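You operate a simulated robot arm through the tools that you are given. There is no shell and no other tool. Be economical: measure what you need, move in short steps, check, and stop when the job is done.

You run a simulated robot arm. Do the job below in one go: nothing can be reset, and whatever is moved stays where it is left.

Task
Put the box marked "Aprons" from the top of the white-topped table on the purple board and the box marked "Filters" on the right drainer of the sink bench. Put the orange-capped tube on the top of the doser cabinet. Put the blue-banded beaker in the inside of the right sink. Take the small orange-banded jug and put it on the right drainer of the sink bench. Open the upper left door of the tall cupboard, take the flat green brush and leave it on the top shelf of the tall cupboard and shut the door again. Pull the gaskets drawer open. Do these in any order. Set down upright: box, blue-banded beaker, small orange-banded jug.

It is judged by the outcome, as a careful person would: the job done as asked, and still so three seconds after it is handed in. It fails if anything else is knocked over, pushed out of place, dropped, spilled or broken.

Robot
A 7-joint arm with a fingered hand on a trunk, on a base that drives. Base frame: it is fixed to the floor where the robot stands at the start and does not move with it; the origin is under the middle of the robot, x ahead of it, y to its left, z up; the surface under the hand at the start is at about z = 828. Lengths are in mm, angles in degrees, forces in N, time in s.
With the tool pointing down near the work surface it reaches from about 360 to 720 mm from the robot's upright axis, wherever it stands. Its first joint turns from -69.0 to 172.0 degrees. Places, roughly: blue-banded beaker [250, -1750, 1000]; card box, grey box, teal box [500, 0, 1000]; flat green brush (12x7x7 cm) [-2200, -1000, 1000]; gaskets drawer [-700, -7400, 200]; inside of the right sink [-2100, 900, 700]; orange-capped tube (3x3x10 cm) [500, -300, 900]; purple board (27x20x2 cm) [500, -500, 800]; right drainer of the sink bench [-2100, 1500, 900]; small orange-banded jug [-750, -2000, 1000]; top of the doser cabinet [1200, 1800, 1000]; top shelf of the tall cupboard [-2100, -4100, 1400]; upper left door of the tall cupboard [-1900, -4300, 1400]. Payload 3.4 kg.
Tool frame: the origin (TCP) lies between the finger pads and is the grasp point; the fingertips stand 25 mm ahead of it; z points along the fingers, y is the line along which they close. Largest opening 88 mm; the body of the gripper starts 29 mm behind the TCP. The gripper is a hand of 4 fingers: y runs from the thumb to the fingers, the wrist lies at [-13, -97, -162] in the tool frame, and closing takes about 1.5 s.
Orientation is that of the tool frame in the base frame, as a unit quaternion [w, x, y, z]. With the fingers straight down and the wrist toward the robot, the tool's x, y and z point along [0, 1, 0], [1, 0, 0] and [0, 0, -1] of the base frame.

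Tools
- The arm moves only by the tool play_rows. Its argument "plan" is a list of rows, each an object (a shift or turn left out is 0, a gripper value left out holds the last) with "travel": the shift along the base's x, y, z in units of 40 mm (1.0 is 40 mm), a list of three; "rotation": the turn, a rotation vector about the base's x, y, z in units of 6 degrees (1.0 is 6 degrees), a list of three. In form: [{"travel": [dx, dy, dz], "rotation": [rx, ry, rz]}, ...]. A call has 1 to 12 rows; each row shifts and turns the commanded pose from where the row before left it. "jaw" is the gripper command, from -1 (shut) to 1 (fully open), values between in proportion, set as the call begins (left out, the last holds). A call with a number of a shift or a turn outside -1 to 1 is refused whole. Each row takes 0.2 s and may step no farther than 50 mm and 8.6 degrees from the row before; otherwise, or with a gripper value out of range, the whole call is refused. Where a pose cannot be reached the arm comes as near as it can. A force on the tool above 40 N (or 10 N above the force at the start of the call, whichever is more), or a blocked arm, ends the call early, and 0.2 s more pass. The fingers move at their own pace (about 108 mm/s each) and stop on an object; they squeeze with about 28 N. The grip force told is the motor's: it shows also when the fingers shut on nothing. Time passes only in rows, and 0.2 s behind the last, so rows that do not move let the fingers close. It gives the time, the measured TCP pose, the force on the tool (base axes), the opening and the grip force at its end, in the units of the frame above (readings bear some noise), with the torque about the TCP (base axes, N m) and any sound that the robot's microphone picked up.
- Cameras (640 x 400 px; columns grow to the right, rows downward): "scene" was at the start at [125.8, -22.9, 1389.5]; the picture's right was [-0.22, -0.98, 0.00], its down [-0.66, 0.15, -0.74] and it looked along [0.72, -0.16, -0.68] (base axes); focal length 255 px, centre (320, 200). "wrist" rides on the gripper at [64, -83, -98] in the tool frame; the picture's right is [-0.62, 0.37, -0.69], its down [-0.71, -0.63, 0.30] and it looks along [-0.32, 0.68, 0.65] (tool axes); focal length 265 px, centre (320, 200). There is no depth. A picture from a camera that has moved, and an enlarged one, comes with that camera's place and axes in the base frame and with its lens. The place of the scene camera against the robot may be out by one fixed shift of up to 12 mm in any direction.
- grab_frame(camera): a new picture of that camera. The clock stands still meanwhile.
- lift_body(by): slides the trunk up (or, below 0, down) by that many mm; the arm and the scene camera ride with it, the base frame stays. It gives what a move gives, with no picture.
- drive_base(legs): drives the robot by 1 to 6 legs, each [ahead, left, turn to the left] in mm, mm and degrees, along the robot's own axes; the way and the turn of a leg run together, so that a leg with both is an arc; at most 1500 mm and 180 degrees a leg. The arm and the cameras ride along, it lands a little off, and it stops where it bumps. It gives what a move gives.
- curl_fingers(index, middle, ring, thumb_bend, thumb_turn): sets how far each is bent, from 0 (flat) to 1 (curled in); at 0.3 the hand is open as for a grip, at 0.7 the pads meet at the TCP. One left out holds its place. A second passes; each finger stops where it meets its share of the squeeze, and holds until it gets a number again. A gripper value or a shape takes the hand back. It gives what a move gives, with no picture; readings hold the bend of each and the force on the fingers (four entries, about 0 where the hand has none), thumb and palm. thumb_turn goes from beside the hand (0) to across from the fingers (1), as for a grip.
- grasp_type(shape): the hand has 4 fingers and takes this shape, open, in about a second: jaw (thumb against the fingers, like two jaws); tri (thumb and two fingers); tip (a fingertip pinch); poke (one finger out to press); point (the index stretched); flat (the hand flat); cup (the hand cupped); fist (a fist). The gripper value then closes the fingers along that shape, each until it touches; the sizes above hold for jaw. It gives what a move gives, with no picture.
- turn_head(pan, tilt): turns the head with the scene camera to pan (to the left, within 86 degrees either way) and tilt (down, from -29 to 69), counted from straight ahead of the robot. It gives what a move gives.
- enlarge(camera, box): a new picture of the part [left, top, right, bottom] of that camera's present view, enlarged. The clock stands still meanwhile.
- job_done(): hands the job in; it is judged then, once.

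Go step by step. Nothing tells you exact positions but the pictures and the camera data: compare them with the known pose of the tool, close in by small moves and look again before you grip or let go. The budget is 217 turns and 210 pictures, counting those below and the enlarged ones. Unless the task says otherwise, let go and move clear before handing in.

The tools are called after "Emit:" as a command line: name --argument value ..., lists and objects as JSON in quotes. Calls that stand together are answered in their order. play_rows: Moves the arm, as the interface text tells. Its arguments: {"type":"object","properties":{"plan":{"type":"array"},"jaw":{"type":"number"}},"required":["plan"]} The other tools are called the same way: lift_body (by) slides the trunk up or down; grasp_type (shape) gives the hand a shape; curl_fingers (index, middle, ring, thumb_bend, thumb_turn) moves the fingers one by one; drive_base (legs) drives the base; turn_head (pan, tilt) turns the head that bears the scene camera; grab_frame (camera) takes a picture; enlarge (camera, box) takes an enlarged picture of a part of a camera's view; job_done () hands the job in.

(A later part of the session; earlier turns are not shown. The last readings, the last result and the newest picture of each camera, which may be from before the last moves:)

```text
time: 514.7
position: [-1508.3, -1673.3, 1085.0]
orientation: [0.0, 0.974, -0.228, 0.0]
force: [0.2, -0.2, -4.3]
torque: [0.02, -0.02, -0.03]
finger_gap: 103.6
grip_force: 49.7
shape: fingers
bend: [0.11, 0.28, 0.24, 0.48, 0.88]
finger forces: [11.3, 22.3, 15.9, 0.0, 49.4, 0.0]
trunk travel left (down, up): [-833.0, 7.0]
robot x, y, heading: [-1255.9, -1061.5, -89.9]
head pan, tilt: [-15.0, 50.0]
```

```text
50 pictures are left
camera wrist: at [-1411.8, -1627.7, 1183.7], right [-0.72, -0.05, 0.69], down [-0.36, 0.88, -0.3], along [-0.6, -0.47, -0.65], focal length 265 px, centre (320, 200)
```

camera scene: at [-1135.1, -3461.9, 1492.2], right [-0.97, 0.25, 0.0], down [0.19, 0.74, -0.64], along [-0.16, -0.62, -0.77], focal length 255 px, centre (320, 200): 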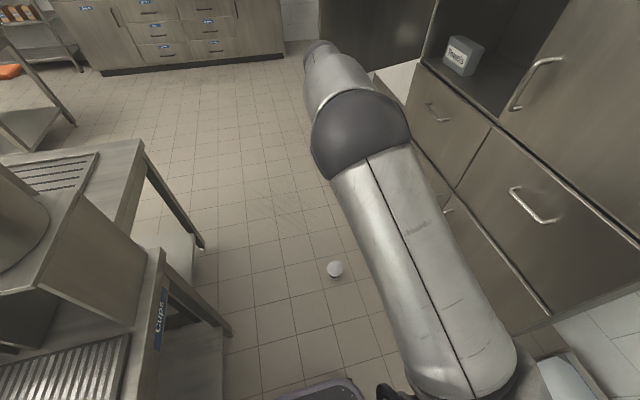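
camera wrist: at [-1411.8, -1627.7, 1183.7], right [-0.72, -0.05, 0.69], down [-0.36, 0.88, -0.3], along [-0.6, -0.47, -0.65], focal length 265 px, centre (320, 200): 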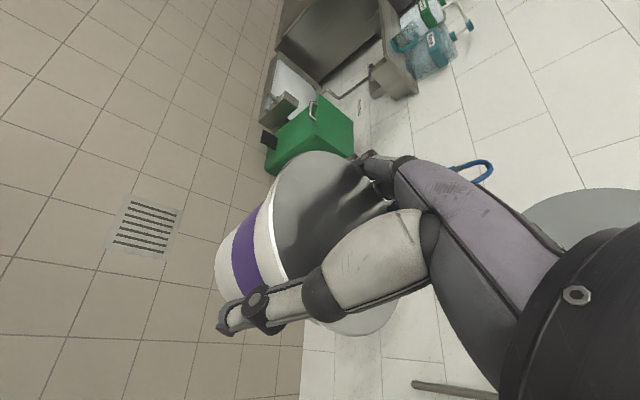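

Emit:
drive_base --legs '[[0, 700, 0], [0, 600, 0]]'

Emit:
grab_frame --camera "wrist"

Emit:
turn_head --pan 0 --tilt 45

Emit:
grab_frame --camera "scene"

```text
time: 521.5
position: [-221.2, -1682.6, 1084.6]
orientation: [0.001, 0.972, -0.233, 0.0]
force: [-0.8, -0.5, -3.1]
torque: [0.01, 0.0, 0.0]
finger_gap: 103.8
grip_force: 49.2
shape: fingers
bend: [0.11, 0.28, 0.24, 0.48, 0.88]
finger forces: [11.2, 22.2, 15.9, 0.0, 49.2, 0.0]
trunk travel left (down, up): [-833.0, 7.0]
robot x, y, heading: [36.4, -1075.4, -90.4]
head pan, tilt: [-15.0, 50.0]
```

```text
49 pictures are left
camera wrist: at [-123.8, -1636.3, 1183.7], right [-0.72, -0.05, 0.69], down [-0.35, 0.89, -0.3], along [-0.6, -0.46, -0.65], focal length 265 px, centre (320, 200)
```

wrist: 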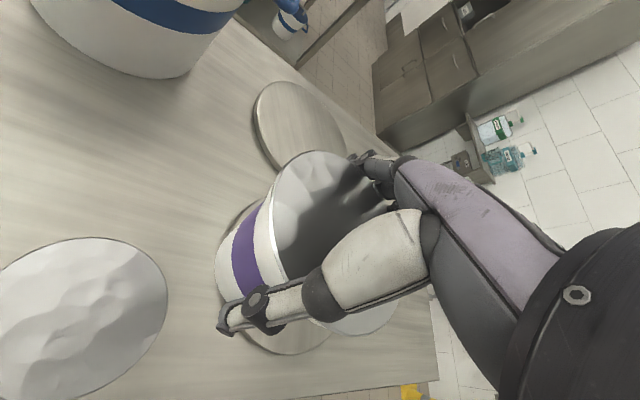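

```text
time: 522.2
position: [-221.4, -1681.4, 1085.2]
orientation: [0.0, 0.972, -0.234, 0.0]
force: [0.5, -0.1, -3.1]
torque: [0.01, -0.05, -0.01]
finger_gap: 103.8
grip_force: 49.2
shape: fingers
bend: [0.11, 0.28, 0.24, 0.48, 0.88]
finger forces: [11.2, 22.2, 15.8, 0.1, 49.3, 0.0]
trunk travel left (down, up): [-833.0, 7.0]
robot x, y, heading: [36.6, -1073.0, -90.4]
head pan, tilt: [0.0, 45.0]
```

```text
48 pictures are left
camera scene: at [28.9, -1210.4, 1519.0], right [-1.0, 0.01, 0.0], down [0.01, 0.71, -0.71], along [-0.01, -0.71, -0.71], focal length 255 px, centre (320, 200)
```

scene: 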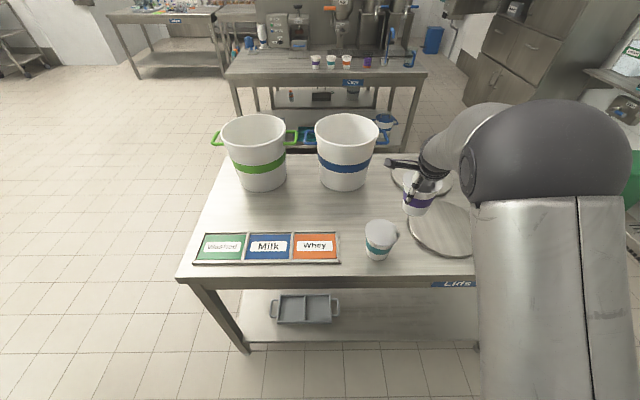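

Teal has also been nudged about 65 mm from its original spot, toward where purple belongs. I'll set purple down temporarily behind it, move teal back, then put purple in its place.

Emit:
drive_base --legs '[[110, 16, 0.4]]'

Emit:
play_rows --plan '[{"travel": [0, 0, -0.8]}, {"travel": [0, 0, -0.8]}, {"travel": [0, 0, -0.8]}, {"travel": [0, 0, -0.6]}, {"travel": [0, 0, -0.3]}, {"travel": [0, 0, 0]}]'

Emit:
grab_frame --camera "wrist"

```text
time: 523.5
position: [-200.7, -1792.7, 1086.0]
orientation: [0.001, 0.973, -0.231, -0.001]
force: [0.8, 0.2, -4.0]
torque: [-0.02, 0.0, -0.02]
finger_gap: 103.6
grip_force: 49.1
shape: fingers
bend: [0.11, 0.28, 0.24, 0.48, 0.88]
finger forces: [11.2, 22.2, 15.9, 0.0, 49.2, 0.0]
trunk travel left (down, up): [-833.0, 7.0]
robot x, y, heading: [50.6, -1182.4, -89.9]
head pan, tilt: [0.0, 45.0]
```

```text
time: 524.9
position: [-197.9, -1792.6, 953.1]
orientation: [-0.001, 0.973, -0.23, 0.0]
force: [1.3, -0.8, -3.8]
torque: [-0.01, -0.02, 0.0]
finger_gap: 103.2
grip_force: 48.4
shape: fingers
bend: [0.11, 0.28, 0.24, 0.48, 0.88]
finger forces: [10.9, 21.7, 15.7, 0.0, 48.5, 0.1]
trunk travel left (down, up): [-833.0, 7.0]
robot x, y, heading: [51.5, -1183.9, -90.0]
head pan, tilt: [0.0, 45.0]
```

```text
47 pictures are left
camera wrist: at [-103.0, -1746.6, 1052.0], right [-0.72, -0.05, 0.69], down [-0.36, 0.88, -0.3], along [-0.6, -0.47, -0.65], focal length 265 px, centre (320, 200)
```

wrist: 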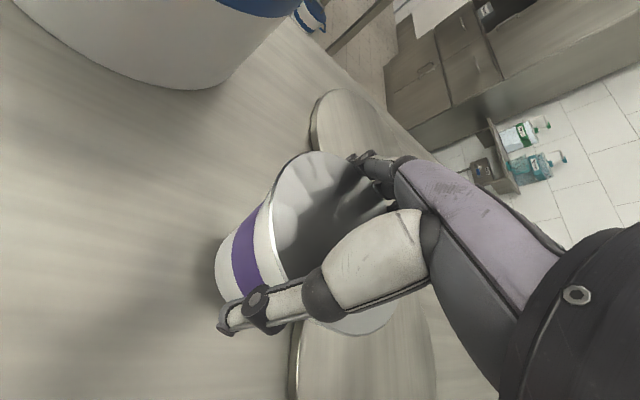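

Emit:
play_rows --plan '[{"travel": [0, 0, -0.25]}, {"travel": [0, 0, -0.15]}, {"travel": [0, 0, -0.1]}, {"travel": [0, 0, -0.1]}, {"travel": [0, 0, 0]}]'

```text
time: 526.0
position: [-200.1, -1791.3, 933.8]
orientation: [0.004, 0.973, -0.23, 0.0]
force: [-4.3, 2.3, 15.4]
torque: [-0.31, 0.02, -0.06]
finger_gap: 104.2
grip_force: 53.5
shape: fingers
bend: [0.11, 0.28, 0.24, 0.48, 0.88]
finger forces: [13.9, 23.8, 17.3, 0.1, 52.4, 0.1]
trunk travel left (down, up): [-833.0, 7.0]
robot x, y, heading: [50.1, -1180.1, -90.0]
head pan, tilt: [0.0, 45.0]
```

Emit:
curl_fingers --index 0.08 --middle 0.1 --ring 0.1 --thumb_bend 0.08

Emit:
play_rows --plan '[{"travel": [0, 0, 0.4]}, {"travel": [0, 0, 0.8]}, {"travel": [0, 0, 0.9]}, {"travel": [0, 0, 0.9]}, {"travel": [0, 0, 0]}]'

Emit:
drive_base --legs '[[-152, 52, 0]]'

Emit:
grab_frame --camera "wrist"

```text
time: 527.0
position: [-199.4, -1794.0, 930.5]
orientation: [0.0, 0.973, -0.23, 0.001]
force: [0.3, -0.8, 1.9]
torque: [-0.1, 0.05, -0.01]
finger_gap: 124.6
grip_force: 1.6
shape: fingers
bend: [0.07, 0.1, 0.1, 0.08, 0.95]
finger forces: [2.1, 0.1, 0.1, 0.1, 0.6, 0.1]
trunk travel left (down, up): [-833.0, 7.0]
robot x, y, heading: [53.9, -1181.1, -89.9]
head pan, tilt: [0.0, 45.0]
```

```text
time: 528.2
position: [-199.6, -1793.2, 1050.5]
orientation: [0.0, 0.973, -0.23, 0.0]
force: [-0.7, 1.0, -0.5]
torque: [0.01, 0.01, 0.01]
finger_gap: 123.2
grip_force: 0.1
shape: fingers
bend: [0.08, 0.1, 0.1, 0.08, 0.95]
finger forces: [0.0, 0.1, 0.0, 0.0, 0.0, 0.0]
trunk travel left (down, up): [-833.0, 7.0]
robot x, y, heading: [50.4, -1186.3, -90.4]
head pan, tilt: [0.0, 45.0]
```

```text
time: 529.7
position: [-147.0, -1642.4, 1049.7]
orientation: [0.0, 0.973, -0.229, 0.0]
force: [-0.2, -0.3, 0.2]
torque: [-0.02, -0.02, -0.01]
finger_gap: 123.2
grip_force: 0.2
shape: fingers
bend: [0.08, 0.1, 0.1, 0.08, 0.95]
finger forces: [0.1, 0.0, 0.0, 0.0, 0.0, 0.0]
trunk travel left (down, up): [-833.0, 7.0]
robot x, y, heading: [101.7, -1030.8, -89.8]
head pan, tilt: [0.0, 45.0]
```

```text
46 pictures are left
camera wrist: at [-51.0, -1595.7, 1148.2], right [-0.72, -0.05, 0.69], down [-0.36, 0.88, -0.3], along [-0.6, -0.47, -0.65], focal length 265 px, centre (320, 200)
```

wrist: 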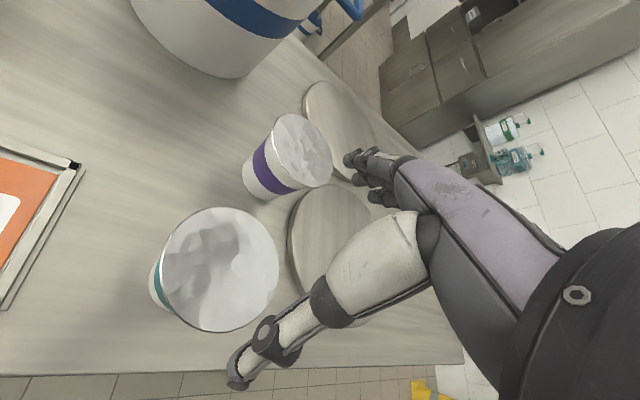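

Emit:
play_rows --plan '[{"travel": [0.17, 0, -0.8]}, {"travel": [0, 0, -0.8]}, {"travel": [0, 0, -0.7]}, {"travel": [0, 0, -0.6]}, {"travel": [0, 0, 0]}]'

Emit:
curl_fingers --index 0.6 --middle 0.7 --ring 0.6 --thumb_bend 0.7

Emit:
play_rows --plan '[{"travel": [0, 0, 0.3]}, {"travel": [0, 0, 0.5]}, {"travel": [0, 0, 0.5]}, {"travel": [0, 0, 0]}]'

Emit:
grab_frame --camera "wrist"

```text
time: 530.9
position: [-139.7, -1640.6, 933.0]
orientation: [0.0, 0.973, -0.229, 0.0]
force: [0.7, 1.9, 1.3]
torque: [0.09, -0.02, -0.03]
finger_gap: 123.3
grip_force: 2.3
shape: fingers
bend: [0.08, 0.1, 0.1, 0.07, 0.95]
finger forces: [0.0, 0.1, 0.0, 0.1, 2.7, 0.0]
trunk travel left (down, up): [-833.0, 7.0]
robot x, y, heading: [105.7, -1035.7, -89.9]
head pan, tilt: [0.0, 45.0]
```

```text
time: 531.9
position: [-139.8, -1640.0, 935.0]
orientation: [0.003, 0.973, -0.23, 0.001]
force: [-3.9, 0.4, 18.3]
torque: [0.1, -0.06, 0.17]
finger_gap: 104.9
grip_force: 54.0
shape: fingers
bend: [0.15, 0.32, 0.32, 0.35, 0.89]
finger forces: [16.0, 20.0, 17.2, 0.1, 54.9, 0.1]
trunk travel left (down, up): [-833.0, 7.0]
robot x, y, heading: [103.7, -1032.9, -89.7]
head pan, tilt: [0.0, 45.0]
```

```text
time: 532.9
position: [-139.9, -1642.3, 983.4]
orientation: [-0.001, 0.973, -0.23, 0.001]
force: [-0.2, -0.7, -3.5]
torque: [-0.02, 0.0, 0.01]
finger_gap: 103.5
grip_force: 46.7
shape: fingers
bend: [0.15, 0.32, 0.32, 0.37, 0.89]
finger forces: [12.8, 18.4, 15.2, 0.0, 46.0, 0.1]
trunk travel left (down, up): [-833.0, 7.0]
robot x, y, heading: [103.3, -1036.0, -89.9]
head pan, tilt: [0.0, 45.0]
```

```text
45 pictures are left
camera wrist: at [-43.8, -1596.0, 1082.7], right [-0.72, -0.05, 0.69], down [-0.36, 0.88, -0.3], along [-0.6, -0.47, -0.66], focal length 265 px, centre (320, 200)
```

wrist: 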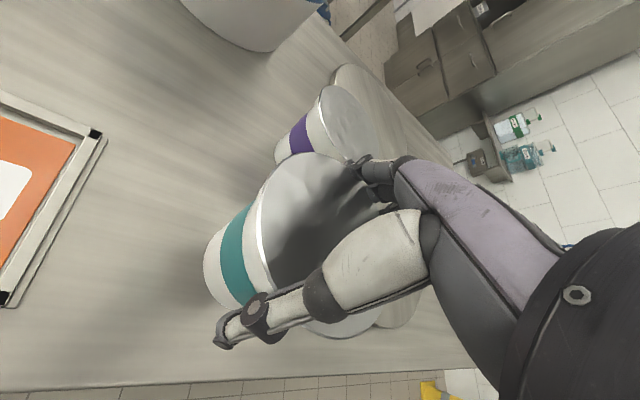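

Emit:
drive_base --legs '[[32, 50, 0]]'

Emit:
play_rows --plan '[{"travel": [0, 0, -0.5]}, {"travel": [0, 0, -0.4]}, {"travel": [0, 0, -0.2]}, {"travel": [0, 0, -0.1]}, {"travel": [0, 0, 0]}]'

```text
time: 533.8
position: [-86.4, -1681.9, 984.7]
orientation: [-0.001, 0.977, -0.215, -0.001]
force: [-0.1, 0.2, -3.1]
torque: [0.03, -0.03, 0.03]
finger_gap: 102.8
grip_force: 46.2
shape: fingers
bend: [0.16, 0.32, 0.33, 0.38, 0.89]
finger forces: [12.5, 18.5, 15.8, 0.1, 45.4, 0.0]
trunk travel left (down, up): [-833.0, 7.0]
robot x, y, heading: [137.9, -1065.1, -88.2]
head pan, tilt: [0.0, 45.0]
```

```text
time: 535.0
position: [-88.8, -1679.8, 937.7]
orientation: [0.002, 0.976, -0.216, 0.001]
force: [-2.7, 0.4, 4.5]
torque: [-0.13, -0.01, -0.05]
finger_gap: 103.0
grip_force: 48.2
shape: fingers
bend: [0.15, 0.32, 0.33, 0.38, 0.89]
finger forces: [14.7, 18.8, 15.9, 0.1, 46.4, 0.0]
trunk travel left (down, up): [-833.0, 7.0]
robot x, y, heading: [136.7, -1063.7, -88.6]
head pan, tilt: [0.0, 45.0]
```

Placed at (-88, -1680). Releasing teal and going for purple.

Emit:
curl_fingers --index 0.08 --middle 0.1 --ring 0.1 --thumb_bend 0.08

Emit:
play_rows --plan '[{"travel": [0, 0, 0.4]}, {"travel": [0, 0, 0.8]}, {"travel": [0, 0, 0.9]}, {"travel": [0, 0, 0.9]}, {"travel": [0, 0, 0]}]'

Emit:
drive_base --legs '[[108, -114, -1.4]]'

Emit:
grab_frame --camera "wrist"

```text
time: 536.0
position: [-87.5, -1680.0, 937.2]
orientation: [0.0, 0.977, -0.215, 0.0]
force: [-0.2, -0.6, -0.6]
torque: [-0.02, 0.01, 0.0]
finger_gap: 122.4
grip_force: 0.1
shape: fingers
bend: [0.08, 0.1, 0.1, 0.08, 0.95]
finger forces: [0.0, 0.1, 0.1, 0.0, 0.0, 0.0]
trunk travel left (down, up): [-833.0, 7.0]
robot x, y, heading: [135.0, -1059.9, -88.3]
head pan, tilt: [0.0, 45.0]
```

```text
time: 537.2
position: [-89.6, -1679.8, 1055.5]
orientation: [-0.001, 0.977, -0.215, 0.0]
force: [0.1, -0.5, 0.2]
torque: [-0.01, 0.01, 0.01]
finger_gap: 122.9
grip_force: 0.1
shape: fingers
bend: [0.08, 0.1, 0.1, 0.08, 0.95]
finger forces: [0.0, 0.1, 0.0, 0.1, 0.0, 0.0]
trunk travel left (down, up): [-833.0, 7.0]
robot x, y, heading: [135.0, -1061.8, -88.1]
head pan, tilt: [0.0, 45.0]
```

```text
time: 538.6
position: [-213.8, -1784.4, 1056.2]
orientation: [0.0, 0.974, -0.227, 0.0]
force: [-1.7, -0.6, 0.2]
torque: [0.0, -0.04, 0.0]
finger_gap: 122.9
grip_force: 0.1
shape: fingers
bend: [0.08, 0.1, 0.1, 0.08, 0.95]
finger forces: [0.0, 0.0, 0.1, 0.0, 0.0, 0.0]
trunk travel left (down, up): [-833.0, 7.0]
robot x, y, heading: [28.5, -1173.0, -89.6]
head pan, tilt: [0.0, 45.0]
```

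```text
44 pictures are left
camera wrist: at [-118.6, -1736.7, 1154.6], right [-0.72, -0.06, 0.69], down [-0.36, 0.88, -0.3], along [-0.59, -0.47, -0.65], focal length 265 px, centre (320, 200)
```

wrist: 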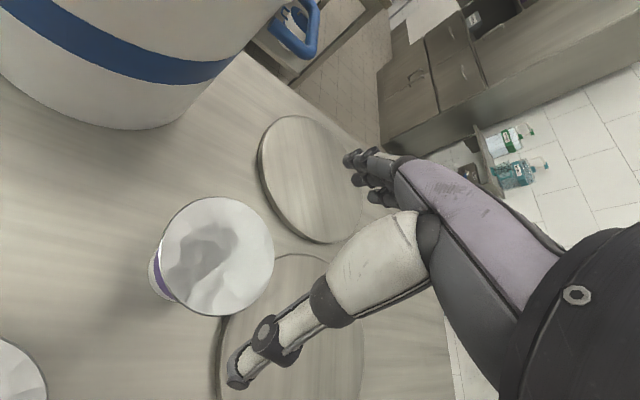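

Emit:
play_rows --plan '[{"travel": [0.32, -0.2, -0.8]}, {"travel": [0, 0, -0.8]}, {"travel": [0, 0, -0.8]}, {"travel": [0, 0, -0.65]}, {"travel": [0, 0, 0]}]'

Emit:
curl_fingers --index 0.6 --middle 0.7 --ring 0.6 --thumb_bend 0.7

Emit:
play_rows --plan '[{"travel": [0, 0, 0.3]}, {"travel": [0, 0, 0.5]}, {"travel": [0, 0, 0.5]}, {"travel": [0, 0, 0]}]'

Emit:
drive_base --legs '[[-114, -4, 0]]'

Emit:
grab_frame --camera "wrist"

```text
time: 539.8
position: [-201.3, -1792.1, 935.9]
orientation: [0.0, 0.974, -0.227, 0.0]
force: [-0.1, 0.4, -0.6]
torque: [-0.02, 0.02, 0.01]
finger_gap: 122.6
grip_force: 0.1
shape: fingers
bend: [0.08, 0.1, 0.1, 0.08, 0.95]
finger forces: [0.0, 0.0, 0.0, 0.1, 0.0, 0.1]
trunk travel left (down, up): [-833.0, 7.0]
robot x, y, heading: [27.3, -1174.7, -89.7]
head pan, tilt: [0.0, 45.0]
```

```text
time: 540.8
position: [-201.1, -1790.1, 937.4]
orientation: [0.002, 0.974, -0.226, 0.0]
force: [-3.3, -1.2, 21.0]
torque: [-0.04, 0.03, 0.15]
finger_gap: 101.8
grip_force: 51.1
shape: fingers
bend: [0.16, 0.32, 0.31, 0.38, 0.9]
finger forces: [16.1, 19.5, 16.5, 0.0, 51.2, 0.0]
trunk travel left (down, up): [-833.0, 7.0]
robot x, y, heading: [29.7, -1173.8, -89.7]
head pan, tilt: [0.0, 45.0]
```

```text
time: 541.8
position: [-200.8, -1791.5, 985.3]
orientation: [-0.002, 0.974, -0.226, 0.001]
force: [-0.2, 0.1, -3.5]
torque: [0.01, -0.01, 0.01]
finger_gap: 100.8
grip_force: 44.4
shape: fingers
bend: [0.17, 0.32, 0.32, 0.4, 0.89]
finger forces: [12.9, 17.6, 13.9, 0.0, 44.8, 0.1]
trunk travel left (down, up): [-833.0, 7.0]
robot x, y, heading: [25.7, -1171.2, -89.6]
head pan, tilt: [0.0, 45.0]
```

```text
time: 543.0
position: [-205.4, -1679.4, 985.7]
orientation: [-0.001, 0.974, -0.227, 0.0]
force: [-0.2, -0.1, -2.2]
torque: [0.01, -0.03, 0.0]
finger_gap: 100.7
grip_force: 44.9
shape: fingers
bend: [0.17, 0.32, 0.32, 0.4, 0.89]
finger forces: [13.1, 17.5, 14.0, 0.0, 44.9, 0.0]
trunk travel left (down, up): [-833.0, 7.0]
robot x, y, heading: [19.6, -1059.8, -89.8]
head pan, tilt: [0.0, 45.0]
```

```text
43 pictures are left
camera wrist: at [-110.3, -1632.0, 1084.1], right [-0.72, -0.06, 0.69], down [-0.36, 0.88, -0.3], along [-0.59, -0.47, -0.65], focal length 265 px, centre (320, 200)
```

wrist: 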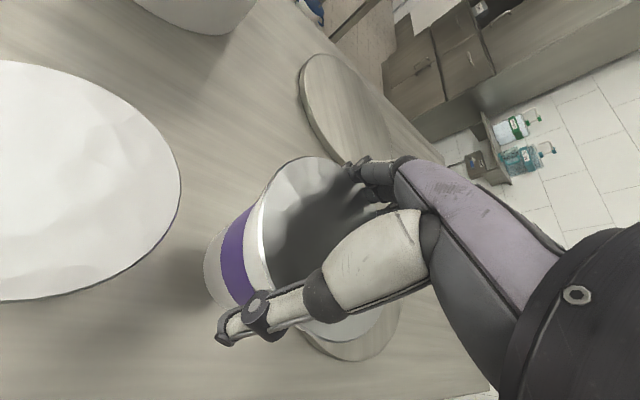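

Clear of teal and the lid. Lowering and releasing.

Emit:
play_rows --plan '[{"travel": [0, 0, -0.5]}, {"travel": [0, 0, -0.4]}, {"travel": [0, 0, -0.2]}, {"travel": [0, 0, -0.1]}, {"travel": [0, 0, 0]}]'

Emit:
curl_fingers --index 0.08 --middle 0.1 --ring 0.1 --thumb_bend 0.08

Emit:
play_rows --plan '[{"travel": [0, 0, 0.4]}, {"travel": [0, 0, 0.8]}, {"travel": [0, 0, 0.9]}, {"travel": [0, 0, 0.9]}, {"travel": [0, 0, 0.9]}, {"travel": [0, 0, 0]}]'

Emit:
drive_base --legs '[[40, -600, 0], [0, -650, 0]]'

Emit:
turn_head --pan 45 --tilt 30

Emit:
grab_frame --camera "scene"

```text
time: 544.2
position: [-205.9, -1678.3, 938.9]
orientation: [0.001, 0.974, -0.227, 0.001]
force: [-0.8, 0.3, 3.5]
torque: [-0.12, 0.04, 0.0]
finger_gap: 100.6
grip_force: 46.2
shape: fingers
bend: [0.17, 0.32, 0.32, 0.4, 0.89]
finger forces: [14.5, 17.8, 14.4, 0.0, 45.7, 0.0]
trunk travel left (down, up): [-833.0, 7.0]
robot x, y, heading: [22.0, -1058.1, -89.7]
head pan, tilt: [0.0, 45.0]
```

```text
time: 545.2
position: [-204.8, -1678.3, 937.5]
orientation: [0.001, 0.974, -0.227, 0.0]
force: [-0.6, 0.1, 0.1]
torque: [0.01, -0.01, 0.0]
finger_gap: 122.6
grip_force: 0.1
shape: fingers
bend: [0.08, 0.1, 0.1, 0.08, 0.95]
finger forces: [0.0, 0.0, 0.0, 0.1, 0.0, 0.0]
trunk travel left (down, up): [-833.0, 7.0]
robot x, y, heading: [22.2, -1058.6, -89.5]
head pan, tilt: [0.0, 45.0]
```

```text
time: 546.6
position: [-204.7, -1679.5, 1094.5]
orientation: [0.0, 0.974, -0.226, -0.001]
force: [0.7, 0.5, 0.1]
torque: [0.03, 0.01, 0.04]
finger_gap: 122.5
grip_force: 0.1
shape: fingers
bend: [0.08, 0.1, 0.1, 0.08, 0.95]
finger forces: [0.0, 0.0, 0.0, 0.0, 0.0, 0.0]
trunk travel left (down, up): [-833.0, 7.0]
robot x, y, heading: [22.3, -1059.4, -89.7]
head pan, tilt: [0.0, 45.0]
```

```text
time: 553.3
position: [-1450.4, -1738.4, 1094.5]
orientation: [0.0, 0.976, -0.219, 0.0]
force: [-0.9, 0.1, 1.0]
torque: [0.01, 0.0, 0.0]
finger_gap: 123.0
grip_force: 0.1
shape: fingers
bend: [0.08, 0.1, 0.1, 0.08, 0.95]
finger forces: [0.1, 0.1, 0.0, 0.0, 0.0, 0.0]
trunk travel left (down, up): [-833.0, 7.0]
robot x, y, heading: [-1233.1, -1121.0, -88.6]
head pan, tilt: [0.0, 45.0]
```

```text
time: 554.4
position: [-1449.3, -1738.4, 1094.4]
orientation: [0.0, 0.976, -0.22, 0.0]
force: [0.0, 0.2, -0.4]
torque: [0.01, 0.03, -0.01]
finger_gap: 122.7
grip_force: 0.0
shape: fingers
bend: [0.08, 0.1, 0.1, 0.08, 0.95]
finger forces: [0.1, 0.1, 0.0, 0.0, 0.0, 0.0]
trunk travel left (down, up): [-833.0, 7.0]
robot x, y, heading: [-1233.1, -1116.9, -89.1]
head pan, tilt: [45.0, 30.0]
```

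```text
42 pictures are left
camera scene: at [-1170.9, -1235.3, 1541.7], right [-0.69, -0.72, 0.0], down [-0.36, 0.35, -0.87], along [0.62, -0.6, -0.5], focal length 255 px, centre (320, 200)
```

scene: 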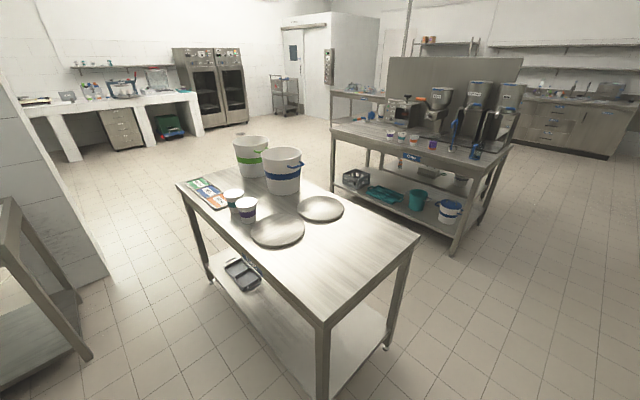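

Both cups are back in place. Now the brush again: turn to the wall and restore the tilted hand pose.

Emit:
drive_base --legs '[[0, 0, -91]]'

Emit:
play_rows --plan '[{"rotation": [0, 0, -1]}, {"rotation": [0, 0, -1]}, {"rotation": [0, 0, -1]}, {"rotation": [0, 0, -1]}, {"rotation": [0, 0, -1]}, {"rotation": [0, 0, -1]}, {"rotation": [0, 0, -1]}, {"rotation": [0, 0, -1]}, {"rotation": [0, 0, -1]}, {"rotation": [0, 0, -1]}, {"rotation": [0, 0, -0.7]}, {"travel": [0, 0, 0]}]'

Emit:
play_rows --plan '[{"travel": [-0.3, 0, 0], "rotation": [0, 0.95, 0]}, {"travel": [-0.3, 0, 0], "rotation": [0, 0.95, 0]}, {"travel": [-0.3, 0, 0], "rotation": [0, 0.95, 0]}, {"travel": [-0.3, 0, 0], "rotation": [0, 0.95, 0]}, {"travel": [-0.3, 0, 0], "rotation": [0, 0.95, 0]}, {"rotation": [0, 0.95, 0]}, {"rotation": [0, 0.95, 0]}, {"rotation": [0, 0.95, 0]}, {"rotation": [0, 0.95, 0]}, {"travel": [0, 0, 0], "rotation": [0, 0.5, 0]}, {"travel": [0, 0, 0]}]'

```text
time: 558.7
position: [-1848.1, -888.3, 1094.1]
orientation: [-0.001, -0.527, 0.85, -0.001]
force: [-0.9, 0.6, 0.0]
torque: [-0.01, 0.01, 0.04]
finger_gap: 122.8
grip_force: 0.2
shape: fingers
bend: [0.08, 0.1, 0.1, 0.08, 0.95]
finger forces: [0.0, 0.0, 0.1, 0.0, 0.0, 0.0]
trunk travel left (down, up): [-833.0, 7.0]
robot x, y, heading: [-1230.9, -1117.7, -179.8]
head pan, tilt: [45.0, 30.0]
```

```text
time: 561.3
position: [-1848.6, -888.9, 1093.6]
orientation: [0.0, 0.004, 1.0, 0.001]
force: [-0.4, -0.1, 0.2]
torque: [0.01, 0.0, -0.02]
finger_gap: 122.7
grip_force: 0.1
shape: fingers
bend: [0.08, 0.1, 0.1, 0.08, 0.95]
finger forces: [0.1, 0.0, 0.1, 0.0, 0.0, 0.0]
trunk travel left (down, up): [-833.0, 7.0]
robot x, y, heading: [-1232.2, -1118.1, -179.9]
head pan, tilt: [45.0, 30.0]
```

```text
time: 563.7
position: [-1925.2, -885.1, 1102.8]
orientation: [-0.455, 0.005, 0.89, -0.004]
force: [0.5, -1.0, 0.0]
torque: [-0.04, -0.01, 0.01]
finger_gap: 123.1
grip_force: 0.0
shape: fingers
bend: [0.08, 0.1, 0.1, 0.08, 0.95]
finger forces: [0.0, 0.0, 0.1, 0.0, 0.0, 0.0]
out of reach, approached as far as the arm can: row 10
trunk travel left (down, up): [-833.0, 7.0]
robot x, y, heading: [-1232.3, -1114.6, -179.7]
head pan, tilt: [45.0, 30.0]
```

Emit:
drive_base --legs '[[0, 138, 0], [317, 0, 0]]'

Emit:
lift_body --by -46

Emit:
grab_frame --camera "wrist"

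```text
time: 566.7
position: [-2242.4, -1026.2, 1102.2]
orientation: [-0.454, 0.003, 0.891, -0.003]
force: [0.2, 0.0, -0.1]
torque: [0.0, 0.01, -0.01]
finger_gap: 123.0
grip_force: 0.0
shape: fingers
bend: [0.08, 0.1, 0.1, 0.08, 0.95]
finger forces: [0.0, 0.0, 0.1, 0.0, 0.1, 0.0]
trunk travel left (down, up): [-833.0, 7.0]
robot x, y, heading: [-1550.7, -1257.2, -179.4]
head pan, tilt: [45.0, 30.0]
```

```text
time: 567.6
position: [-2243.1, -1026.6, 1057.2]
orientation: [-0.454, 0.003, 0.891, -0.004]
force: [0.4, -1.1, 0.7]
torque: [-0.01, -0.02, -0.04]
finger_gap: 122.6
grip_force: 0.1
shape: fingers
bend: [0.08, 0.1, 0.1, 0.08, 0.95]
finger forces: [0.1, 0.0, 0.1, 0.1, 0.0, 0.0]
trunk travel left (down, up): [-787.0, 53.0]
robot x, y, heading: [-1545.9, -1256.1, -179.5]
head pan, tilt: [45.0, 30.0]
```

```text
41 pictures are left
camera wrist: at [-2200.4, -1108.3, 1167.3], right [0.93, 0.37, -0.1], down [0.17, -0.64, -0.75], along [-0.34, 0.68, -0.65], focal length 265 px, centre (320, 200)
```

wrist: 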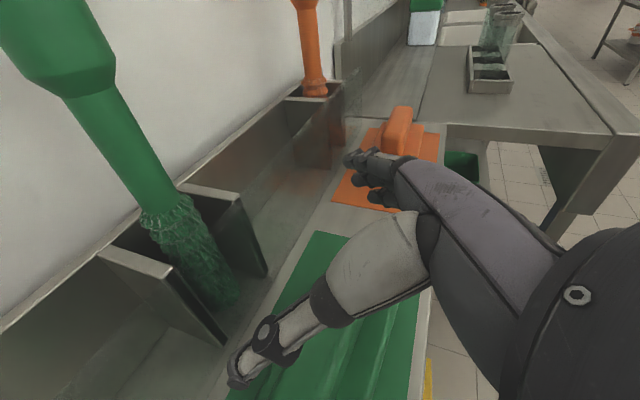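

Emit:
enlarge --camera "wrist" --box '[220, 220, 440, 400]'

```text
2.22 times, centred on (330, 310) of wrist
camera zoom: at [-2200.4, -1108.3, 1167.3], right [0.93, 0.37, -0.1], down [0.17, -0.64, -0.75], along [-0.34, 0.68, -0.65], focal length 590 px, centre (298, -44)
```

zoom: 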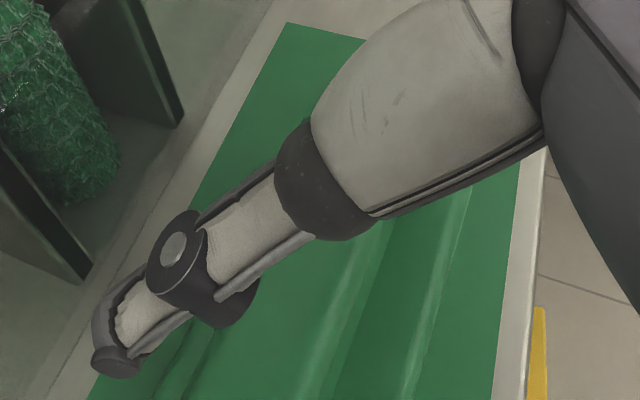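

Emit:
lift_body --by 46

Emit:
drive_base --legs '[[-120, 0, 0]]'

Emit:
enlarge --camera "wrist" --box '[80, 200, 320, 400]'

```text
time: 568.5
position: [-2244.3, -1025.2, 1102.5]
orientation: [-0.454, 0.003, 0.891, -0.004]
force: [-0.1, -0.4, -0.3]
torque: [-0.01, 0.01, 0.0]
finger_gap: 122.9
grip_force: 0.1
shape: fingers
bend: [0.08, 0.1, 0.1, 0.08, 0.95]
finger forces: [0.1, 0.1, 0.1, 0.0, 0.0, 0.1]
trunk travel left (down, up): [-833.0, 7.0]
robot x, y, heading: [-1550.2, -1254.7, -179.5]
head pan, tilt: [45.0, 30.0]
```

```text
time: 569.7
position: [-2124.3, -1024.8, 1100.7]
orientation: [-0.453, 0.003, 0.891, -0.003]
force: [0.3, 0.0, -0.2]
torque: [0.0, 0.02, -0.01]
finger_gap: 122.8
grip_force: 0.0
shape: fingers
bend: [0.08, 0.1, 0.1, 0.08, 0.95]
finger forces: [0.0, 0.0, 0.0, 0.0, 0.0, 0.0]
trunk travel left (down, up): [-833.0, 7.0]
robot x, y, heading: [-1433.6, -1258.8, -179.4]
head pan, tilt: [45.0, 30.0]
```

```text
2.00 times, centred on (200, 300) of wrist
camera zoom: at [-2081.7, -1107.2, 1212.9], right [0.93, 0.37, -0.1], down [0.17, -0.64, -0.75], along [-0.34, 0.68, -0.65], focal length 531 px, centre (560, 0)
```

zoom: 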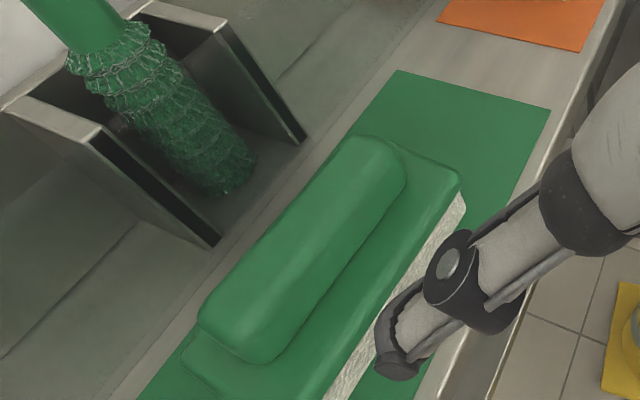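

The brush is actually at (-2232, -1058) now. Adjusting and gripping.

Emit:
drive_base --legs '[[0, 32, 0], [110, 0, 0]]'

Emit:
lift_body --by -78

Emit:
curl_fingers --index 0.55 --middle 0.7 --ring 0.7 --thumb_bend 0.7

Emit:
lift_body --by 60

Emit:
grab_frame --camera "wrist"

```text
time: 571.3
position: [-2233.3, -1057.4, 1101.9]
orientation: [-0.453, 0.003, 0.891, -0.003]
force: [-0.3, -0.5, 1.3]
torque: [0.0, 0.0, 0.01]
finger_gap: 122.6
grip_force: 0.1
shape: fingers
bend: [0.08, 0.1, 0.1, 0.08, 0.95]
finger forces: [0.0, 0.1, 0.0, 0.1, 0.0, 0.0]
trunk travel left (down, up): [-833.0, 7.0]
robot x, y, heading: [-1537.5, -1287.8, -179.4]
head pan, tilt: [45.0, 30.0]
```

```text
time: 572.5
position: [-2232.7, -1057.3, 1025.2]
orientation: [-0.454, 0.002, 0.891, -0.004]
force: [0.3, -0.1, -0.7]
torque: [0.0, -0.01, -0.02]
finger_gap: 122.9
grip_force: 0.1
shape: fingers
bend: [0.08, 0.1, 0.1, 0.08, 0.95]
finger forces: [0.1, 0.1, 0.1, 0.1, 0.0, 0.0]
trunk travel left (down, up): [-755.0, 85.0]
robot x, y, heading: [-1539.3, -1288.2, -179.6]
head pan, tilt: [45.0, 30.0]
```

```text
time: 573.5
position: [-2232.4, -1057.2, 1024.9]
orientation: [-0.454, 0.003, 0.891, -0.005]
force: [-0.4, 2.1, 4.6]
torque: [-0.21, 0.11, -0.03]
finger_gap: 48.9
grip_force: 3.7
shape: fingers
bend: [0.55, 0.68, 0.69, 0.4, 0.92]
finger forces: [0.0, 2.1, 0.7, 0.1, 5.1, 0.1]
trunk travel left (down, up): [-755.0, 85.0]
robot x, y, heading: [-1539.3, -1286.9, -179.6]
head pan, tilt: [45.0, 30.0]
```

```text
time: 574.5
position: [-2233.2, -1057.8, 1084.8]
orientation: [-0.453, 0.003, 0.891, -0.004]
force: [-0.1, -0.2, -1.1]
torque: [-0.01, -0.01, 0.0]
finger_gap: 45.5
grip_force: 0.1
shape: fingers
bend: [0.55, 0.7, 0.7, 0.42, 0.95]
finger forces: [0.0, 0.1, 0.0, 0.0, 0.0, 0.0]
trunk travel left (down, up): [-815.0, 25.0]
robot x, y, heading: [-1537.7, -1286.7, -179.7]
head pan, tilt: [45.0, 30.0]
```

```text
38 pictures are left
camera wrist: at [-2190.6, -1139.7, 1195.0], right [0.93, 0.37, -0.1], down [0.17, -0.64, -0.75], along [-0.34, 0.68, -0.65], focal length 265 px, centre (320, 200)
```

wrist: 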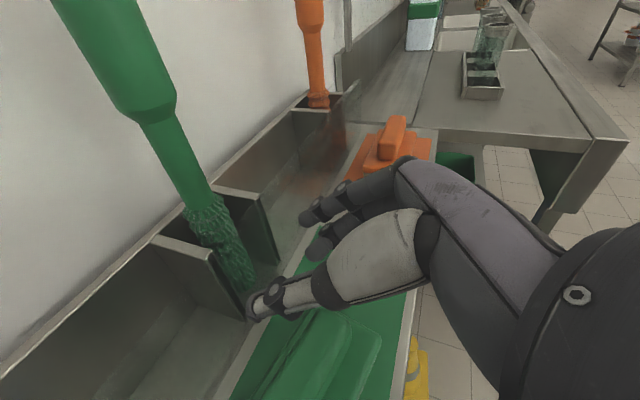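

Emit:
curl_fingers --index 0.1 --middle 0.1 --ring 0.1 --thumb_bend 0.1

Emit:
drive_base --legs '[[-110, 0, 0]]'

Emit:
enlarge --camera "wrist" --box '[80, 200, 320, 400]'

```text
time: 575.5
position: [-2232.8, -1056.6, 1084.6]
orientation: [-0.455, 0.003, 0.891, -0.004]
force: [0.8, 0.7, 0.3]
torque: [0.03, -0.02, 0.07]
finger_gap: 120.3
grip_force: 0.1
shape: fingers
bend: [0.1, 0.1, 0.1, 0.1, 0.95]
finger forces: [0.0, 0.1, 0.0, 0.0, 0.1, 0.0]
trunk travel left (down, up): [-815.0, 25.0]
robot x, y, heading: [-1538.0, -1288.2, -179.4]
head pan, tilt: [45.0, 30.0]
```

```text
time: 576.7
position: [-2123.3, -1056.4, 1084.0]
orientation: [-0.453, 0.003, 0.891, -0.004]
force: [-0.1, 0.3, -0.3]
torque: [-0.03, -0.04, 0.01]
finger_gap: 120.4
grip_force: 0.0
shape: fingers
bend: [0.1, 0.1, 0.1, 0.1, 0.95]
finger forces: [0.0, 0.0, 0.0, 0.0, 0.1, 0.1]
trunk travel left (down, up): [-815.0, 25.0]
robot x, y, heading: [-1428.2, -1284.9, -179.6]
head pan, tilt: [45.0, 30.0]
```

```text
2.00 times, centred on (200, 300) of wrist
camera zoom: at [-2081.0, -1138.9, 1195.1], right [0.93, 0.37, -0.1], down [0.17, -0.64, -0.75], along [-0.34, 0.68, -0.65], focal length 531 px, centre (560, 0)
```

zoom: 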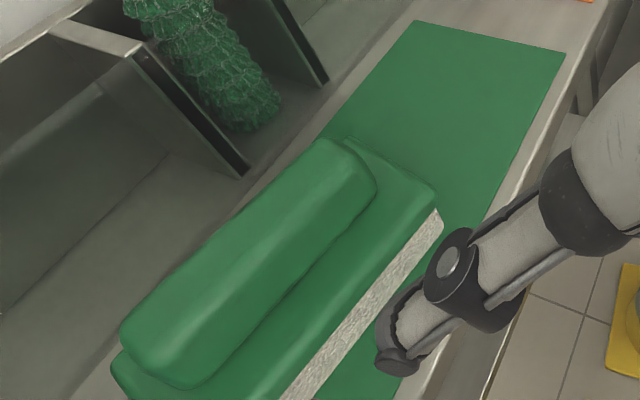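

The fingers pushed it sideways before the thumb met it. It's now at (-2233, -1105). This time I'll pre-close both sides evenly before squeezing.

Emit:
drive_base --legs '[[0, 49, 0], [110, 0, 0]]'

Emit:
lift_body --by -62

Emit:
curl_fingers --index 0.26 --middle 0.26 --ring 0.26 --thumb_bend 0.28 --thumb_turn 1

Emit:
grab_frame --camera "wrist"

```text
time: 578.4
position: [-2232.9, -1106.3, 1084.3]
orientation: [-0.453, 0.003, 0.891, -0.005]
force: [-0.1, -0.3, -0.3]
torque: [-0.01, -0.02, -0.03]
finger_gap: 120.4
grip_force: 0.2
shape: fingers
bend: [0.1, 0.1, 0.1, 0.1, 0.95]
finger forces: [0.0, 0.0, 0.0, 0.0, 0.0, 0.1]
trunk travel left (down, up): [-815.0, 25.0]
robot x, y, heading: [-1540.6, -1336.4, -179.6]
head pan, tilt: [45.0, 30.0]
```

```text
time: 579.4
position: [-2233.0, -1105.6, 1022.4]
orientation: [-0.454, 0.003, 0.891, -0.003]
force: [0.4, 0.5, -0.7]
torque: [-0.01, 0.03, 0.02]
finger_gap: 120.3
grip_force: 0.1
shape: fingers
bend: [0.1, 0.1, 0.1, 0.1, 0.95]
finger forces: [0.0, 0.0, 0.1, 0.0, 0.0, 0.0]
trunk travel left (down, up): [-753.0, 87.0]
robot x, y, heading: [-1539.8, -1333.4, -179.5]
head pan, tilt: [45.0, 30.0]
```

```text
time: 580.4
position: [-2232.9, -1105.2, 1022.8]
orientation: [-0.455, 0.003, 0.891, -0.004]
force: [-0.2, 0.1, 1.6]
torque: [0.01, 0.01, 0.0]
finger_gap: 93.5
grip_force: 1.2
shape: fingers
bend: [0.25, 0.26, 0.26, 0.27, 0.97]
finger forces: [1.0, 0.0, 0.0, 0.0, 0.7, 0.0]
trunk travel left (down, up): [-753.0, 87.0]
robot x, y, heading: [-1534.4, -1335.1, -179.5]
head pan, tilt: [45.0, 30.0]
```

```text
36 pictures are left
camera wrist: at [-2189.8, -1188.3, 1133.3], right [0.93, 0.37, -0.1], down [0.17, -0.64, -0.75], along [-0.34, 0.68, -0.65], focal length 265 px, centre (320, 200)
```

wrist: 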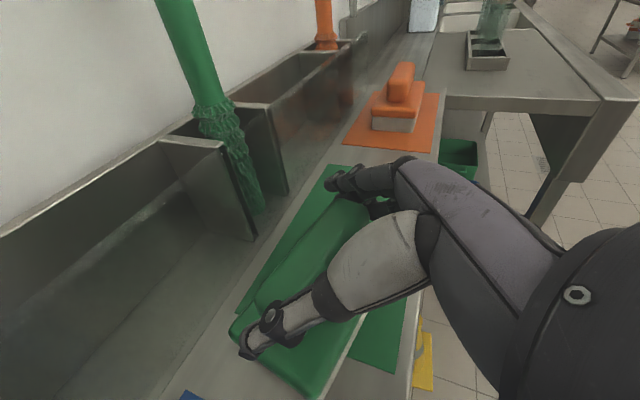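

Emit:
lift_body --by -5

Emit:
curl_fingers --index 0.6 --middle 0.6 --ring 0.6 --thumb_bend 0.6

Emit:
lift_body --by 60

Emit:
grab_frame --camera "wrist"

```text
time: 580.9
position: [-2231.5, -1106.1, 1019.8]
orientation: [-0.455, 0.004, 0.89, -0.002]
force: [1.4, 0.2, 6.4]
torque: [-0.03, 0.0, 0.02]
finger_gap: 94.8
grip_force: 3.2
shape: fingers
bend: [0.25, 0.26, 0.26, 0.26, 0.96]
finger forces: [2.6, 0.1, 0.2, 0.0, 4.0, 0.0]
trunk travel left (down, up): [-748.0, 92.0]
robot x, y, heading: [-1536.5, -1338.7, -179.5]
head pan, tilt: [45.0, 30.0]
```

```text
time: 581.9
position: [-2230.0, -1104.2, 1021.0]
orientation: [-0.458, 0.004, 0.889, -0.003]
force: [-3.0, 7.5, 23.2]
torque: [0.8, 0.19, 0.01]
finger_gap: 70.9
grip_force: 24.0
shape: fingers
bend: [0.51, 0.42, 0.41, 0.25, 0.94]
finger forces: [9.8, 8.9, 16.7, 0.1, 12.7, 0.1]
trunk travel left (down, up): [-748.0, 92.0]
robot x, y, heading: [-1541.0, -1332.2, -179.5]
head pan, tilt: [45.0, 30.0]
```

```text
time: 582.9
position: [-2234.0, -1106.3, 1076.4]
orientation: [-0.453, 0.003, 0.892, -0.005]
force: [0.1, -0.2, 0.3]
torque: [0.04, 0.01, 0.0]
finger_gap: 40.0
grip_force: 0.0
shape: fingers
bend: [0.6, 0.53, 0.54, 0.42, 0.97]
finger forces: [0.0, 0.0, 0.1, 0.0, 0.0, 0.1]
trunk travel left (down, up): [-808.0, 32.0]
robot x, y, heading: [-1533.9, -1336.3, -179.7]
head pan, tilt: [45.0, 30.0]
```

```text
35 pictures are left
camera wrist: at [-2190.2, -1188.6, 1187.5], right [0.93, 0.37, -0.1], down [0.17, -0.64, -0.75], along [-0.34, 0.68, -0.65], focal length 265 px, centre (320, 200)
```

wrist: 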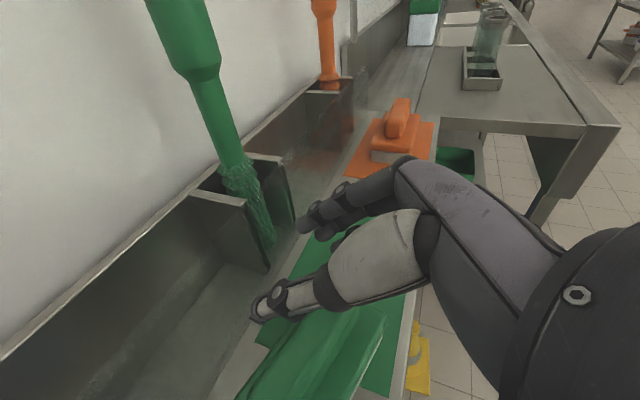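

Gripping the handle's rounded ends doesn't hold. I'll switch to a vertical tool gripping across the brush's width, as I did with the boxes.

Emit:
curl_fingers --index 0.15 --middle 0.15 --ring 0.15 --thumb_bend 0.15

Emit:
drive_base --legs '[[-260, 0, 0]]'

Emit:
play_rows --plan '[{"travel": [0.2, 0, 0], "rotation": [0, -0.95, 0]}, {"travel": [0.3, 0, 0], "rotation": [0, -0.95, 0]}, {"travel": [0.3, 0, 0], "rotation": [0, -0.95, 0]}, {"travel": [0.3, 0, 0], "rotation": [0, -0.95, 0]}, {"travel": [0.3, 0, 0], "rotation": [0, -0.95, 0]}, {"travel": [0.3, 0, 0], "rotation": [0, -0.95, 0]}, {"rotation": [0, -0.95, 0]}, {"rotation": [0, -0.95, 0]}, {"rotation": [0, -0.95, 0]}, {"rotation": [0, -0.5, 0]}, {"travel": [0, 0, 0]}]'

Emit:
play_rows --plan '[{"rotation": [0, 0, 1]}, {"rotation": [0, 0, 1]}, {"rotation": [0, 0, 1]}, {"rotation": [0, 0, 1]}, {"rotation": [0, 0, 1]}, {"rotation": [0, 0, 1]}, {"rotation": [0, 0, 1]}, {"rotation": [0, 0, 1]}, {"rotation": [0, 0, 1]}, {"rotation": [0, 0, 1]}, {"rotation": [0, 0, 1]}, {"rotation": [0, 0, 1]}]'

Emit:
play_rows --plan '[{"rotation": [0, 0, 1]}, {"rotation": [0, 0, 1]}, {"rotation": [0, 0, 1]}, {"travel": [0, 0, 0.8]}, {"travel": [0, 0, 0.8]}, {"travel": [0, 0, 0.8]}, {"travel": [0, 0, 0.8]}, {"travel": [0, 0, 0.8]}, {"travel": [0, 0, 0.8]}, {"travel": [0, 0, 0.8]}, {"travel": [0, 0, 0]}]'

```text
time: 583.9
position: [-2234.1, -1106.8, 1077.5]
orientation: [-0.454, 0.002, 0.891, -0.003]
force: [0.0, 0.0, 0.2]
torque: [-0.03, 0.03, 0.02]
finger_gap: 112.0
grip_force: 0.1
shape: fingers
bend: [0.15, 0.15, 0.15, 0.15, 0.97]
finger forces: [0.1, 0.0, 0.0, 0.0, 0.0, 0.0]
trunk travel left (down, up): [-808.0, 32.0]
robot x, y, heading: [-1539.2, -1337.8, -179.6]
head pan, tilt: [45.0, 30.0]
```

```text
time: 585.8
position: [-1971.0, -1104.9, 1077.2]
orientation: [-0.454, 0.003, 0.891, -0.005]
force: [-0.3, 0.1, 0.2]
torque: [0.03, -0.04, 0.0]
finger_gap: 112.3
grip_force: 0.1
shape: fingers
bend: [0.15, 0.15, 0.15, 0.15, 0.97]
finger forces: [0.1, 0.0, 0.0, 0.0, 0.0, 0.0]
trunk travel left (down, up): [-808.0, 32.0]
robot x, y, heading: [-1277.0, -1338.1, -179.4]
head pan, tilt: [45.0, 30.0]
```

```text
time: 588.2
position: [-1903.6, -1104.4, 1077.5]
orientation: [0.002, 0.005, 1.0, -0.001]
force: [0.4, -0.6, 0.7]
torque: [0.0, 0.01, 0.0]
finger_gap: 112.1
grip_force: 0.0
shape: fingers
bend: [0.15, 0.15, 0.15, 0.15, 0.97]
finger forces: [0.0, 0.0, 0.1, 0.1, 0.0, 0.1]
trunk travel left (down, up): [-808.0, 32.0]
robot x, y, heading: [-1276.0, -1335.6, -179.7]
head pan, tilt: [45.0, 30.0]
```

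```text
time: 590.8
position: [-1903.3, -1104.8, 1077.7]
orientation: [0.004, -0.585, 0.811, 0.0]
force: [0.3, -0.1, 0.9]
torque: [-0.02, 0.03, 0.0]
finger_gap: 112.1
grip_force: 0.0
shape: fingers
bend: [0.15, 0.15, 0.15, 0.15, 0.97]
finger forces: [0.0, 0.1, 0.0, 0.1, 0.0, 0.1]
trunk travel left (down, up): [-808.0, 32.0]
robot x, y, heading: [-1279.7, -1337.2, -179.7]
head pan, tilt: [45.0, 30.0]
```

```text
time: 593.2
position: [-1902.6, -1105.4, 1300.9]
orientation: [0.002, -0.704, 0.71, 0.0]
force: [-0.2, -0.6, 0.0]
torque: [-0.01, -0.01, -0.01]
finger_gap: 112.3
grip_force: 0.0
shape: fingers
bend: [0.15, 0.15, 0.15, 0.15, 0.97]
finger forces: [0.1, 0.0, 0.1, 0.0, 0.0, 0.0]
trunk travel left (down, up): [-808.0, 32.0]
robot x, y, heading: [-1279.5, -1332.0, -179.7]
head pan, tilt: [45.0, 30.0]
```

Tool-down tracks well even at 1300. I'll test higher and look at the brush.

Emit:
play_rows --plan '[{"travel": [0, 0, 0.8]}, {"travel": [0, 0, 0.8]}, {"travel": [0, 0, 0.8]}, {"travel": [0, 0, 0.8]}, {"travel": [0, 0, 0.5]}, {"travel": [0, 0, 0]}]'

Emit:
turn_head --pan 0 --tilt 30

Emit:
enlarge --camera "scene" --box '[320, 160, 480, 280]'

```text
time: 594.6
position: [-1863.7, -1107.3, 1404.8]
orientation: [0.004, -0.704, 0.71, 0.0]
force: [-0.6, -0.5, -0.1]
torque: [0.01, -0.02, 0.01]
finger_gap: 112.4
grip_force: 0.0
shape: fingers
bend: [0.15, 0.15, 0.15, 0.15, 0.97]
finger forces: [0.1, 0.0, 0.0, 0.0, 0.0, 0.0]
out of reach, approached as far as the arm can: row 2, 3, 4, 5
trunk travel left (down, up): [-808.0, 32.0]
robot x, y, heading: [-1272.7, -1331.5, -179.7]
head pan, tilt: [45.0, 30.0]
```

```text
time: 595.7
position: [-1863.2, -1107.4, 1405.4]
orientation: [0.003, -0.704, 0.71, 0.001]
force: [-0.2, 0.1, 0.8]
torque: [0.03, 0.04, -0.01]
finger_gap: 112.5
grip_force: 0.1
shape: fingers
bend: [0.15, 0.15, 0.15, 0.15, 0.97]
finger forces: [0.1, 0.1, 0.1, 0.0, 0.0, 0.1]
trunk travel left (down, up): [-808.0, 32.0]
robot x, y, heading: [-1277.8, -1335.3, -179.6]
head pan, tilt: [0.0, 30.0]
```

```text
3.33 times, centred on (400, 220) of scene
camera zoom: at [-1422.7, -1340.8, 1516.7], right [-0.01, 1.0, 0.0], down [0.5, 0.0, -0.87], along [-0.87, -0.01, -0.5], focal length 851 px, centre (53, 133)
```

zoom: 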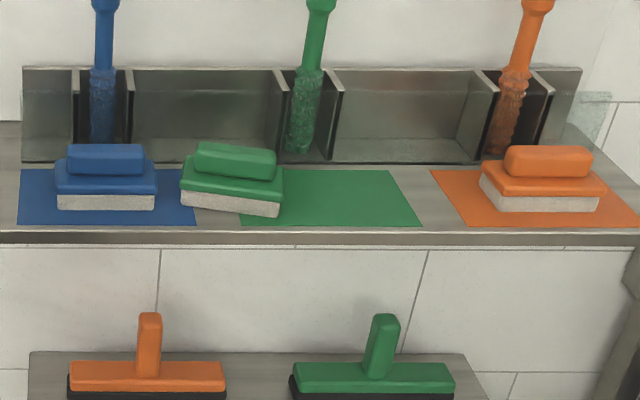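

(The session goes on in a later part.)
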